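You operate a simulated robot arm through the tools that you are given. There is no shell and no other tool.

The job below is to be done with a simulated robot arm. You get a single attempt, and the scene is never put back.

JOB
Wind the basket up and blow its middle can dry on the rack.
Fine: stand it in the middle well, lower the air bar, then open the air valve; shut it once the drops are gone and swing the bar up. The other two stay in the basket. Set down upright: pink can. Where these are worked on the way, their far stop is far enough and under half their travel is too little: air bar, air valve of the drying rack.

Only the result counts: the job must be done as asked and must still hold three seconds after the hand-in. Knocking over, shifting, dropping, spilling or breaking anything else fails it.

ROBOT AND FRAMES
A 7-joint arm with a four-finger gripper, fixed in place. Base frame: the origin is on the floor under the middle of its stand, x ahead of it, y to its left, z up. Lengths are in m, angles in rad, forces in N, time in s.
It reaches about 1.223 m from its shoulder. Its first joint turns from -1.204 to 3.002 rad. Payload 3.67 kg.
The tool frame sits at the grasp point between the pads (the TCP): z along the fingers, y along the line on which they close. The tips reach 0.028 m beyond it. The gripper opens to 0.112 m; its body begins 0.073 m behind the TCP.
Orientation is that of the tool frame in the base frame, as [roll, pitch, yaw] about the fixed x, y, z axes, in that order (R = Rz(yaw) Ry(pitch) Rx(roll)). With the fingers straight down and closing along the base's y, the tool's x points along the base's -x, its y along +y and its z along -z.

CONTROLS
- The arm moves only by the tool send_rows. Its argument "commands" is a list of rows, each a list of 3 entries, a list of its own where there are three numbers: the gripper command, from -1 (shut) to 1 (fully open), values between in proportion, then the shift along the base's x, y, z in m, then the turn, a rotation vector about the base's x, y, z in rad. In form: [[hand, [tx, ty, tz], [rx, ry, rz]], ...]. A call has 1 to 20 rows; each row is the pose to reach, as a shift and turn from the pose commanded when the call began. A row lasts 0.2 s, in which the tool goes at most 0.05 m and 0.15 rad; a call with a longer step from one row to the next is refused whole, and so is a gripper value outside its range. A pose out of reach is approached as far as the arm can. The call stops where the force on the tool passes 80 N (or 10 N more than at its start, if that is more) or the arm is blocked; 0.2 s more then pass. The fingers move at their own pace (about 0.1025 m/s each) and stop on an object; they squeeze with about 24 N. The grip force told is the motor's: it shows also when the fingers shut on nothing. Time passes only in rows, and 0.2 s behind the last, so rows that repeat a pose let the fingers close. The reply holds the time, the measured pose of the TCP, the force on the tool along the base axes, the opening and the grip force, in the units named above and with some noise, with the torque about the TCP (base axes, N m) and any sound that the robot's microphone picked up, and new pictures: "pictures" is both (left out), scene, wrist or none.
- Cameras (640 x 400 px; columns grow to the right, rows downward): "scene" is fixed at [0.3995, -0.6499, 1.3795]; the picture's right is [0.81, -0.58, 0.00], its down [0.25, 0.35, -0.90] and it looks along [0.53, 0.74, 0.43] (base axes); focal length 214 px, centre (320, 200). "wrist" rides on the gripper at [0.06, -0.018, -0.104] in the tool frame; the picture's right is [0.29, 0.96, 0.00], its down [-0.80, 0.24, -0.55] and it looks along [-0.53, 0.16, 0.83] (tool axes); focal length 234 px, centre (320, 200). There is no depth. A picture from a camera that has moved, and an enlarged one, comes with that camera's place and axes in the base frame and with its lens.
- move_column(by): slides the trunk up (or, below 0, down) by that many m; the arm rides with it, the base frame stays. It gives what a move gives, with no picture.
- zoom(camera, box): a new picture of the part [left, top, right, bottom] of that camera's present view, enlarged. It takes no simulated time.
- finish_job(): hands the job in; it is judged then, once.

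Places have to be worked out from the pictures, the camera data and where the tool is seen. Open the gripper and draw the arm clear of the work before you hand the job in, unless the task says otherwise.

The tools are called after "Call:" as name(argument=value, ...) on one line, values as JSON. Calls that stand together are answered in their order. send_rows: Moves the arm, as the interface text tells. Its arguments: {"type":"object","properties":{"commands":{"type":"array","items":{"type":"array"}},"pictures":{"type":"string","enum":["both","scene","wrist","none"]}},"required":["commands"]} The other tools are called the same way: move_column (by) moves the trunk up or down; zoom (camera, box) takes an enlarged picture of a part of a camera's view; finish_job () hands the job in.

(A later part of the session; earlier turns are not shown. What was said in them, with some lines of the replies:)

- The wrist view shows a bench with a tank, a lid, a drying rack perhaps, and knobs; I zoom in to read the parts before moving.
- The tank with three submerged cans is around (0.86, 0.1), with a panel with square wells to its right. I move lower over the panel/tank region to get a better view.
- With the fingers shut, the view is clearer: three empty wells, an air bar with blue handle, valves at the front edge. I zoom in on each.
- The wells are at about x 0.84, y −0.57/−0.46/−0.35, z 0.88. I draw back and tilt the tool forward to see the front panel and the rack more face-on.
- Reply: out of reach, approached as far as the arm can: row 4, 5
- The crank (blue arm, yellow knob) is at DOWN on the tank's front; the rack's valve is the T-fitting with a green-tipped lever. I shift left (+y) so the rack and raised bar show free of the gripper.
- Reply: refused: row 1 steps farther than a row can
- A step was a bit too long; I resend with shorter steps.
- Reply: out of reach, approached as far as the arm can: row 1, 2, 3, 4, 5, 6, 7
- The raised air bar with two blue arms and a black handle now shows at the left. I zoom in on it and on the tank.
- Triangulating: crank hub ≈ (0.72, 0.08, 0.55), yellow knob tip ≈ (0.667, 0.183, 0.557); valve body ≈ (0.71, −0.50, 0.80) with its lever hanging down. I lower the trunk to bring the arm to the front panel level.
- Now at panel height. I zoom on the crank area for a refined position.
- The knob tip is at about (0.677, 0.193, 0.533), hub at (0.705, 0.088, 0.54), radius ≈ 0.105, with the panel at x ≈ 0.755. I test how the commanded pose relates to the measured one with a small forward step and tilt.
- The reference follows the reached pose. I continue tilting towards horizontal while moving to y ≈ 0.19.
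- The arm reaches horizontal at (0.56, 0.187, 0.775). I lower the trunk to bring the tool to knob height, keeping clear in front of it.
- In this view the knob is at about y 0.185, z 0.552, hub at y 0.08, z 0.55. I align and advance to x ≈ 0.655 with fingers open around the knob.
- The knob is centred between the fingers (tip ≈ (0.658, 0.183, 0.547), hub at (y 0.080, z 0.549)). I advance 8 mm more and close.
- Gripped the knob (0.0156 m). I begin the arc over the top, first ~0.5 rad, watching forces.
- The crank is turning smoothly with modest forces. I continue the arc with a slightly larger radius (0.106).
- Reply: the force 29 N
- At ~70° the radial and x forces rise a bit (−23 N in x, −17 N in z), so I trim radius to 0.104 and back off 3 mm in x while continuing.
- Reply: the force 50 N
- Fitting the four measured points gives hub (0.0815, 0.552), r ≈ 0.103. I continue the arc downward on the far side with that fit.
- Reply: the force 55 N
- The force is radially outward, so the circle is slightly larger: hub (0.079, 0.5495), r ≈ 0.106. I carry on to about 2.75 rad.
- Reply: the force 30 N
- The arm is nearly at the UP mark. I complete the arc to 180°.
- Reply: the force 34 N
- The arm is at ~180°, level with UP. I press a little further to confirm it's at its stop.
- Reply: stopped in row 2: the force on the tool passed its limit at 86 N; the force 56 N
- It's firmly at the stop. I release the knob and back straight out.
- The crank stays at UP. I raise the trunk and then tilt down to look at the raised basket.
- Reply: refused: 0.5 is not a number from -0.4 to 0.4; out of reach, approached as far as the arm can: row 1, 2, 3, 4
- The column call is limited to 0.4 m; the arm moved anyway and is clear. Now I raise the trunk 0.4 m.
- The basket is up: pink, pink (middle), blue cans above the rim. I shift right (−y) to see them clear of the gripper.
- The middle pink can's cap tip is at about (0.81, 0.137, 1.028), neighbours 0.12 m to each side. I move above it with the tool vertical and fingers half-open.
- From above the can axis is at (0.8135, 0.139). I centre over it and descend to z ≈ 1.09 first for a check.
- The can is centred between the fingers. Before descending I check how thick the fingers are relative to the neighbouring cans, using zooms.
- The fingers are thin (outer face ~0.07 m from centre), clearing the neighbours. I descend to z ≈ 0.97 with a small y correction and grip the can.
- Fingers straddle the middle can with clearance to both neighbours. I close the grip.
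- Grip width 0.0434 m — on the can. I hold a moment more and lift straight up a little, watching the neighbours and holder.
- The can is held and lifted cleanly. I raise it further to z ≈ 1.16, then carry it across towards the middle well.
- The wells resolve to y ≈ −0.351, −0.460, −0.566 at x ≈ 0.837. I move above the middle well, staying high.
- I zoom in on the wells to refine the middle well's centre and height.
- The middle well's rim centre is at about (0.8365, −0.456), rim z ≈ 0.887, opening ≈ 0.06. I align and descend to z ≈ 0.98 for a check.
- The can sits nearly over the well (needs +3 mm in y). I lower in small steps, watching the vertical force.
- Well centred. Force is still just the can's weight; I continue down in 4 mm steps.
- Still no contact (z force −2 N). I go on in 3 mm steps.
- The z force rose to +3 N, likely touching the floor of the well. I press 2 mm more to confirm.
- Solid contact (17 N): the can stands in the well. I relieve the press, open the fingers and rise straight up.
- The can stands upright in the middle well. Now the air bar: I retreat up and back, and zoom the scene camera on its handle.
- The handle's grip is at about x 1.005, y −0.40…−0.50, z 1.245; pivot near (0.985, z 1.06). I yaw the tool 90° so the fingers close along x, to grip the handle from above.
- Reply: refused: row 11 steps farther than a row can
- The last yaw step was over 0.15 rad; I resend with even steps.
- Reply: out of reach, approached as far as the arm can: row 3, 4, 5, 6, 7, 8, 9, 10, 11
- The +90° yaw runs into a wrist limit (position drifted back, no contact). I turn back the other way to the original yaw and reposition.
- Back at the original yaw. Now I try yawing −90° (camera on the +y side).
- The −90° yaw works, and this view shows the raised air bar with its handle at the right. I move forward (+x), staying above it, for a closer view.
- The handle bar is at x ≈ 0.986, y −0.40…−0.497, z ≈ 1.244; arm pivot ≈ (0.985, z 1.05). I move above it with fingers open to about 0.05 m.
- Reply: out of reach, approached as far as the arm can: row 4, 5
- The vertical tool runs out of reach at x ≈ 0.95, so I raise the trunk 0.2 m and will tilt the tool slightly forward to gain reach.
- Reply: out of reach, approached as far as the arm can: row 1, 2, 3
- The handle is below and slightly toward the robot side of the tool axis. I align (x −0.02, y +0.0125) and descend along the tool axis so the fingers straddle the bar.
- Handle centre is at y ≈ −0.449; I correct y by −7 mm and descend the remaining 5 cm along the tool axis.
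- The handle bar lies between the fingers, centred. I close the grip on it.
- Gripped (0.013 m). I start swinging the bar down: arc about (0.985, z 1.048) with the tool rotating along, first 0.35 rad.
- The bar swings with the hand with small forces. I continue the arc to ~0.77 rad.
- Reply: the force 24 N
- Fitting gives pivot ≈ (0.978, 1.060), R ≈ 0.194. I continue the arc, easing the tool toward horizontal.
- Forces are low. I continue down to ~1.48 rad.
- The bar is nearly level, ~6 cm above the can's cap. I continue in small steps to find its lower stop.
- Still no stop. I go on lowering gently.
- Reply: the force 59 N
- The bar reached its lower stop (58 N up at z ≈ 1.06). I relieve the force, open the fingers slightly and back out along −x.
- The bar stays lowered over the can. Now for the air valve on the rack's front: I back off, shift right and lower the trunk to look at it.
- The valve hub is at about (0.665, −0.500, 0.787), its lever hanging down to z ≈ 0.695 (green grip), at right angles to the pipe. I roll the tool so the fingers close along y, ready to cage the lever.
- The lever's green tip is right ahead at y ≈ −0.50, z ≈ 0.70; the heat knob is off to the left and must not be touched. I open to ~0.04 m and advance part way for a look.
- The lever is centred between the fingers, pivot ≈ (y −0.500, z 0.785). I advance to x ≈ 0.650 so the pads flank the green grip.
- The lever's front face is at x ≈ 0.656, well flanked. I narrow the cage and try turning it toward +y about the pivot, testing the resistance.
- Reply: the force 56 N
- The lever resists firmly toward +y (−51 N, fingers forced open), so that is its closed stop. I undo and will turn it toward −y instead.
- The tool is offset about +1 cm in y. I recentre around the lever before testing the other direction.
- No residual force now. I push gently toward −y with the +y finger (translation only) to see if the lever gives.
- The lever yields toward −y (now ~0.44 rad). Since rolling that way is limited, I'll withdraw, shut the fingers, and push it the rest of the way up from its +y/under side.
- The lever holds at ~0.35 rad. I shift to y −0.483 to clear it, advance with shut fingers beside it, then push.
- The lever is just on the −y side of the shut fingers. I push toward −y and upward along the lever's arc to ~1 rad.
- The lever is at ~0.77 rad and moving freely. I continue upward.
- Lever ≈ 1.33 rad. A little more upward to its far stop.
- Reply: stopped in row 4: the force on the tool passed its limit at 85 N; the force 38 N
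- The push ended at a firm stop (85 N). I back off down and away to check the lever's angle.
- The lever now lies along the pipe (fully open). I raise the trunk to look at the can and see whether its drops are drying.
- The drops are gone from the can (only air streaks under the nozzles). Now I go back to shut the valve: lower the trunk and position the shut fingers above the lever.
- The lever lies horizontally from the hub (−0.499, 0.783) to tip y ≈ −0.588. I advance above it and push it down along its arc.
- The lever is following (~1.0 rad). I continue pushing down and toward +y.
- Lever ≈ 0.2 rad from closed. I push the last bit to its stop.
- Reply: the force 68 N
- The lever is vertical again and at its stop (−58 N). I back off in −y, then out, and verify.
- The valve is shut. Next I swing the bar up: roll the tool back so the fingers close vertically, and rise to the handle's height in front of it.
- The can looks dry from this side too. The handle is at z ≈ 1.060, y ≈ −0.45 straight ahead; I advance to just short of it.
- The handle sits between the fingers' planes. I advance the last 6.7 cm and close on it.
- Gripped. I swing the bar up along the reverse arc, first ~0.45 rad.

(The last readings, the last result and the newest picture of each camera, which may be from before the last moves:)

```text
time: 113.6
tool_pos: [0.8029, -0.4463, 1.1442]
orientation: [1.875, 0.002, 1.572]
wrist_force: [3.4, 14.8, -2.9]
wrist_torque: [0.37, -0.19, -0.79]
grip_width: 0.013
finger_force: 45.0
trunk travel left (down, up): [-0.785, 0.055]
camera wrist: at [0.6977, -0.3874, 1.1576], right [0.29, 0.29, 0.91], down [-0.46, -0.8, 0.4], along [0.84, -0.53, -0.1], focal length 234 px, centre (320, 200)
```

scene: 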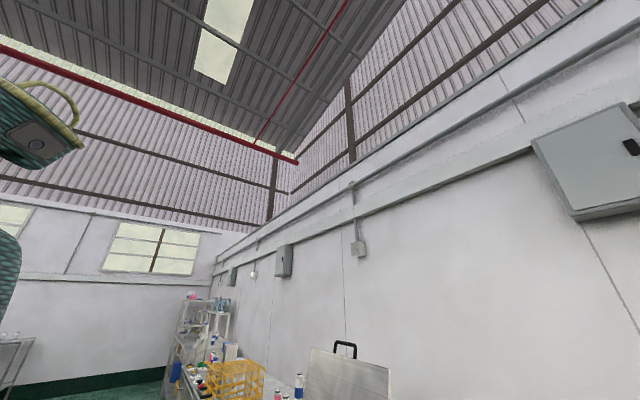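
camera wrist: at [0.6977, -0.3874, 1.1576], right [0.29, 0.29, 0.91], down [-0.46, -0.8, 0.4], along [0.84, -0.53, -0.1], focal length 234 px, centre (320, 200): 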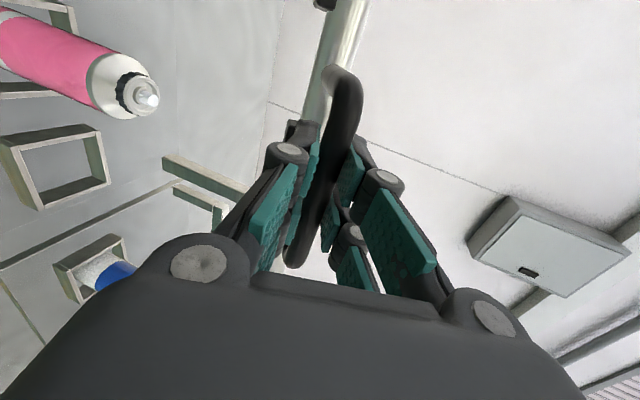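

Rising smoothly. I continue up.

Call:
send_rows(commands=[[-1, [0.0062, 0, 0.012], [0, 0.05, 0]], [-1, [0.0132, 0, 0.0236], [0, 0.1, 0]], [-1, [0.0211, 0, 0.0347], [0, 0.15, 0]], [-1, [0.0297, 0, 0.0452], [0, 0.2, 0]], [-1, [0.0397, 0, 0.0557], [0, 0.26, 0]], [-1, [0.0504, 0, 0.0656], [0, 0.32, 0]], [-1, [0.0611, 0, 0.074], [0, 0.39, 0]], [-1, [0.0724, 0, 0.0816], [0, 0.46, 0]]], pictures="wrist")

```text
time: 115.4
tool_pos: [0.8776, -0.4479, 1.2236]
orientation: [2.338, 0.001, 1.57]
wrist_force: [4.7, 6.2, -11.0]
wrist_torque: [-0.52, -0.01, -1.32]
grip_width: 0.0129
finger_force: 45.7
trunk travel left (down, up): [-0.785, 0.055]
camera wrist: at [0.7881, -0.3874, 1.2828], right [0.67, 0.29, 0.69], down [-0.23, -0.8, 0.56], along [0.71, -0.53, -0.46], focal length 234 px, centre (320, 200)
```

wrist: 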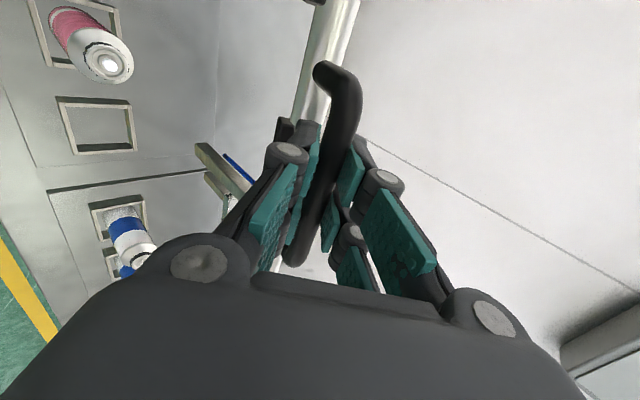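

Good. I finish the upswing toward vertical.

Call:
send_rows(commands=[[-1, [0.0117, 0, 0.0064], [0, 0.07, 0]], [-1, [0.0239, 0, 0.0122], [0, 0.14, 0]], [-1, [0.0365, 0, 0.0171], [0, 0.21, 0]], [-1, [0.0494, 0, 0.0212], [0, 0.28, 0]], [-1, [0.0626, 0, 0.0244], [0, 0.35, 0]], [-1, [0.0759, 0, 0.0267], [0, 0.42, 0]], [-1, [0.0894, 0, 0.0281], [0, 0.49, 0]]], pictures="wrist")

```text
time: 117.0
tool_pos: [0.9653, -0.4468, 1.2506]
orientation: [2.828, 0.0, 1.571]
wrist_force: [3.0, 1.8, -14.5]
wrist_torque: [-0.37, -0.17, -0.6]
grip_width: 0.0129
finger_force: 44.9
trunk travel left (down, up): [-0.785, 0.055]
camera wrist: at [0.9162, -0.3877, 1.3447], right [0.91, 0.29, 0.29], down [0.06, -0.8, 0.6], along [0.41, -0.53, -0.74], focal length 234 px, centre (320, 200)
```

wrist: 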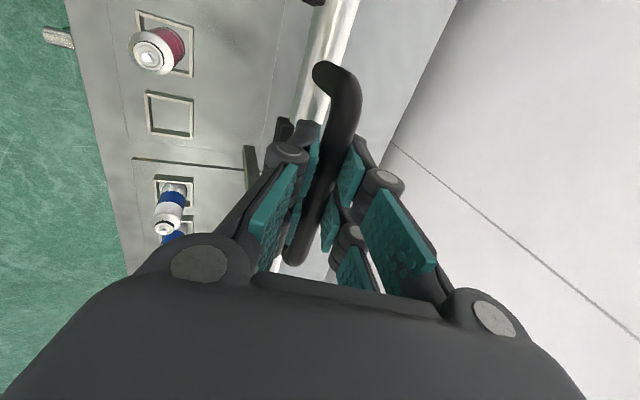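

Nearly up. I push the last 2–2.5 cm back to its starting position/stop.

Call:
send_rows(commands=[[-1, [0.01, 0, 0.0004], [0, 0.03, 0]], [-1, [0.02, 0, 0.0], [0, 0.06, 0]], [-1, [0.026, 0, -0.0005], [0, 0.06, 0]], [-1, [0.026, 0, -0.0005], [0, 0.06, 0]]], pictures="wrist")

```text
time: 118.0
tool_pos: [0.9902, -0.4475, 1.2507]
orientation: [2.89, -0.003, 1.572]
wrist_force: [-19.9, 13.6, -26.8]
wrist_torque: [0.3, 0.17, -0.77]
grip_width: 0.013
finger_force: 45.3
trunk travel left (down, up): [-0.785, 0.055]
camera wrist: at [0.9456, -0.3879, 1.3476], right [0.93, 0.29, 0.24], down [0.09, -0.8, 0.6], along [0.36, -0.53, -0.77], focal length 234 px, centre (320, 200)
```

wrist: 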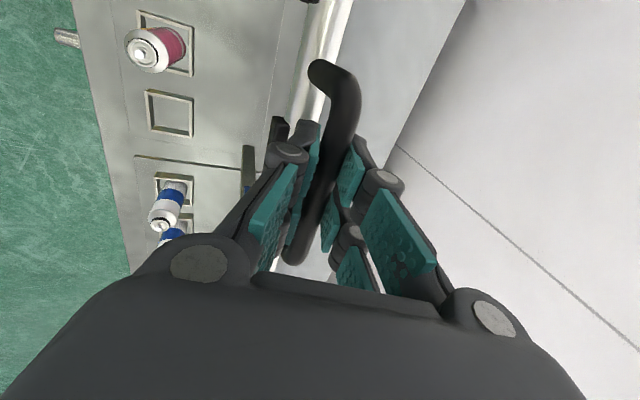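

It's back at its upper stop (−20 N in x). I relax, open the fingers and withdraw upward along the tool axis.

Call:
send_rows(commands=[[-1, [-0.002, 0, -0.001], [0, 0, 0]], [-0.5, [-0.002, 0, -0.001], [0, 0, 0]], [-0.1, [-0.002, 0, -0.001], [0, 0, 0]], [-0.1, [-0.007, 0, 0.019], [0, 0, 0]], [-0.1, [-0.014, 0, 0.048], [0, 0, 0]], [-0.1, [-0.024, 0, 0.088], [0, 0, 0]], [-0.1, [-0.06, 0, 0.12], [0, 0, 0]], [-0.1, [-0.1, 0, 0.14], [0, 0, 0]]], pictures="both")

```text
time: 119.8
tool_pos: [0.8882, -0.4492, 1.3957]
orientation: [2.885, 0.001, 1.57]
wrist_force: [-0.3, -0.8, 0.4]
wrist_torque: [-0.03, -0.03, 0.04]
grip_width: 0.0505
finger_force: 0.2
trunk travel left (down, up): [-0.785, 0.055]
camera wrist: at [0.8426, -0.3889, 1.4904], right [0.93, 0.29, 0.24], down [0.09, -0.8, 0.6], along [0.37, -0.53, -0.76], focal length 234 px, centre (320, 200)
```

scene: 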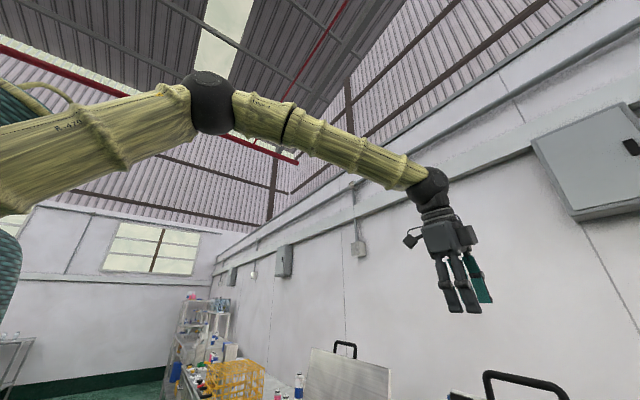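
wrist: 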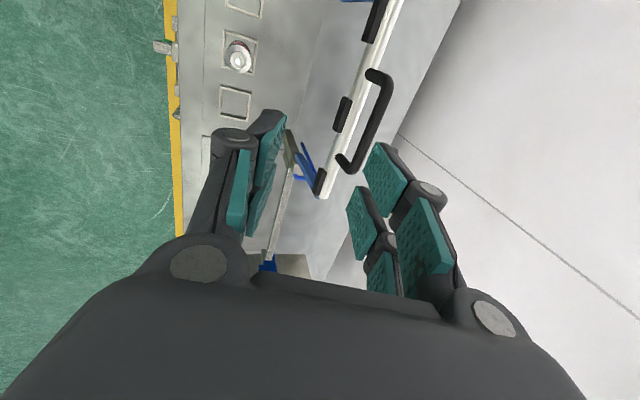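

The bar is up and stays. I draw the arm back clear with the gripper open and check the whole bench.

Call:
send_rows(commands=[[0.5, [-0.04, 0.01, 0.02], [0, 0, 0]], [1, [-0.08, 0.02, 0.03], [0, 0.05, 0]], [1, [-0.12, 0.03, 0.04], [0, 0.1, 0]], [1, [-0.16, 0.04, 0.05], [0, 0.15, 0]], [1, [-0.2, 0.05, 0.06], [0, 0.2, 0]], [1, [-0.24, 0.06, 0.06], [0, 0.25, 0]], [1, [-0.28, 0.08, 0.06], [0, 0.25, 0]]], pictures="wrist")

Call:
zoom(camera="wrist", box=[320, 0, 640, 240])

```text
time: 121.4
tool_pos: [0.6099, -0.3631, 1.4513]
orientation: [3.132, 0.001, 1.57]
wrist_force: [-0.9, 1.6, 0.5]
wrist_torque: [-0.07, -0.08, 0.03]
grip_width: 0.112
finger_force: 0.0
trunk travel left (down, up): [-0.785, 0.055]
camera wrist: at [0.5889, -0.3034, 1.5559], right [0.96, 0.29, 0.01], down [0.24, -0.8, 0.56], along [0.17, -0.53, -0.83], focal length 234 px, centre (320, 200)
```

wrist: 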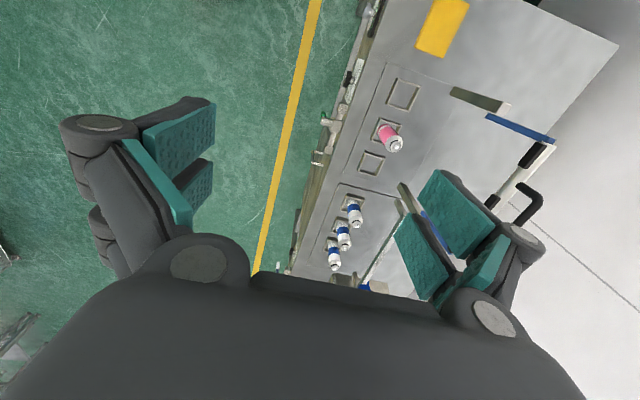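

```text
1.67 times, centred on (480, 120) of wrist
camera zoom: at [0.5889, -0.3034, 1.5559], right [0.96, 0.29, 0.01], down [0.24, -0.8, 0.56], along [0.17, -0.53, -0.83], focal length 390 px, centre (53, 333)
```

zoom: 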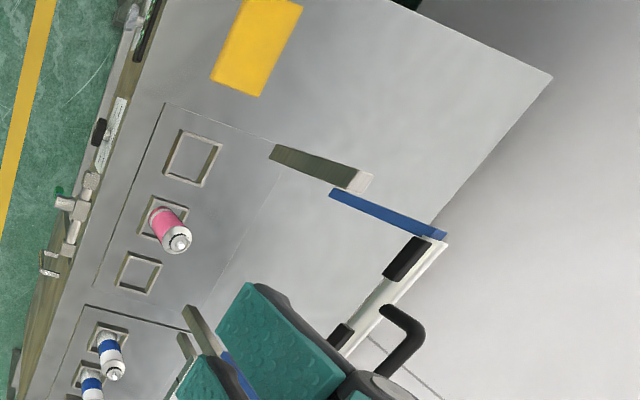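

The can stands dry in the middle well, bar up, valve lever down. I turn the wrist back to verify the basket, crank and remaining two cans.

Call:
send_rows(commands=[[1, [0, 0.02, 0], [0, 0, 0.1428]], [1, [0, 0.04, 0], [0, 0, 0.2856]], [1, [0, 0.06, 0], [0, 0, 0.4284]], [1, [0, 0.08, 0], [0, 0, 0.5712]], [1, [0, 0.1, 0], [0, 0, 0.714]], [1, [0, 0.12, 0], [0, 0, 0.8568]], [1, [0, 0.14, 0], [0, 0, 0.9996]], [1, [0, 0.15, 0], [0, 0, 1.1424]], [1, [0, 0.15, 0], [0, 0, 1.2852]], [1, [0, 0.15, 0], [0, 0, 1.428]], [1, [0, 0.15, 0], [0, 0, 1.5708]]], pictures="both")

Call:
zoom(camera="wrist", box=[200, 40, 520, 280])

```text
time: 123.0
tool_pos: [0.6146, -0.2649, 1.4378]
orientation: [3.01, -0.106, 2.525]
wrist_force: [-0.2, 0.5, 0.2]
wrist_torque: [0.04, -0.02, 0.0]
grip_width: 0.1118
finger_force: 0.0
trunk travel left (down, up): [-0.785, 0.055]
stopped in row 8: the arm was blocked; the commanded pose is now the measured one
camera wrist: at [0.5545, -0.2625, 1.545], right [0.33, 0.93, 0.15], down [0.79, -0.36, 0.49], along [0.51, -0.04, -0.86], focal length 234 px, centre (320, 200)
```

scene: 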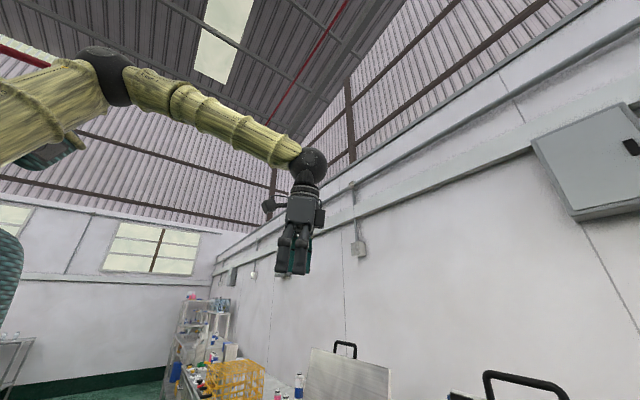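
wrist: 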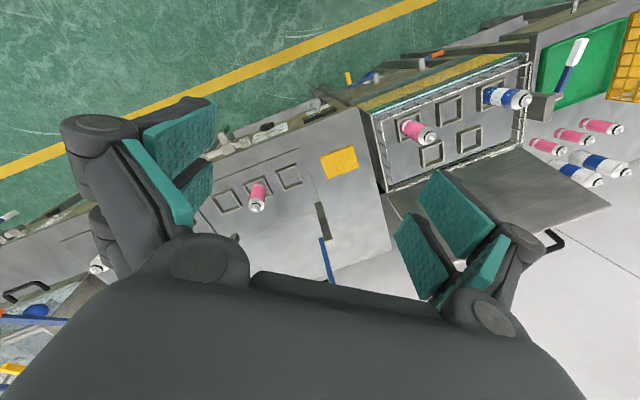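

```text
1.67 times, centred on (360, 160) of wrist
camera zoom: at [0.5545, -0.2625, 1.545], right [0.33, 0.93, 0.15], down [0.79, -0.36, 0.49], along [0.51, -0.04, -0.86], focal length 390 px, centre (253, 267)
```

zoom: 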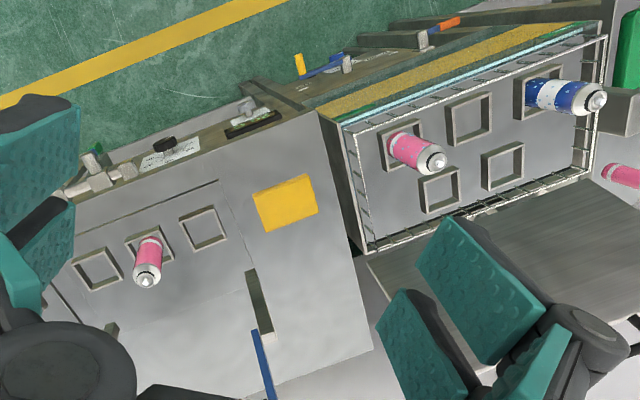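

Everything checks out. The basket is up with the pink and blue cans still in it, and the crank is at UP. The middle pink can stands dry in the middle well, the valve is shut and the air bar is up. The wrist stopped short on that last turn, with no force on the tool. The gripper is open and clear of the work, so I hand the job in.

Call:
finish_job()

```text
The job is handed in.
```

The job is done and handed in: the middle pink can is blown dry and standing upright in the middle well of the rack.

- **Basket:** it is wound up, with the crank at the UP stop. The other pink can and the blue can are still in it.
- **Air bar and valve:** I lowered the bar to its stop, then opened the valve fully. Once the can showed no drops from the side I could see, I shut the valve and swung the bar back up to its upper stop. I later saw it dry from a second side too.
- **Arm:** the gripper is open and the arm is clear of the bench. My last wrist turn, only to look around, stopped early with no force on the tool and nothing touched.

While finding which way the valve opens, I first pushed its lever briefly against the closed stop at about 51 N. It did not move, and it turned freely the other way.
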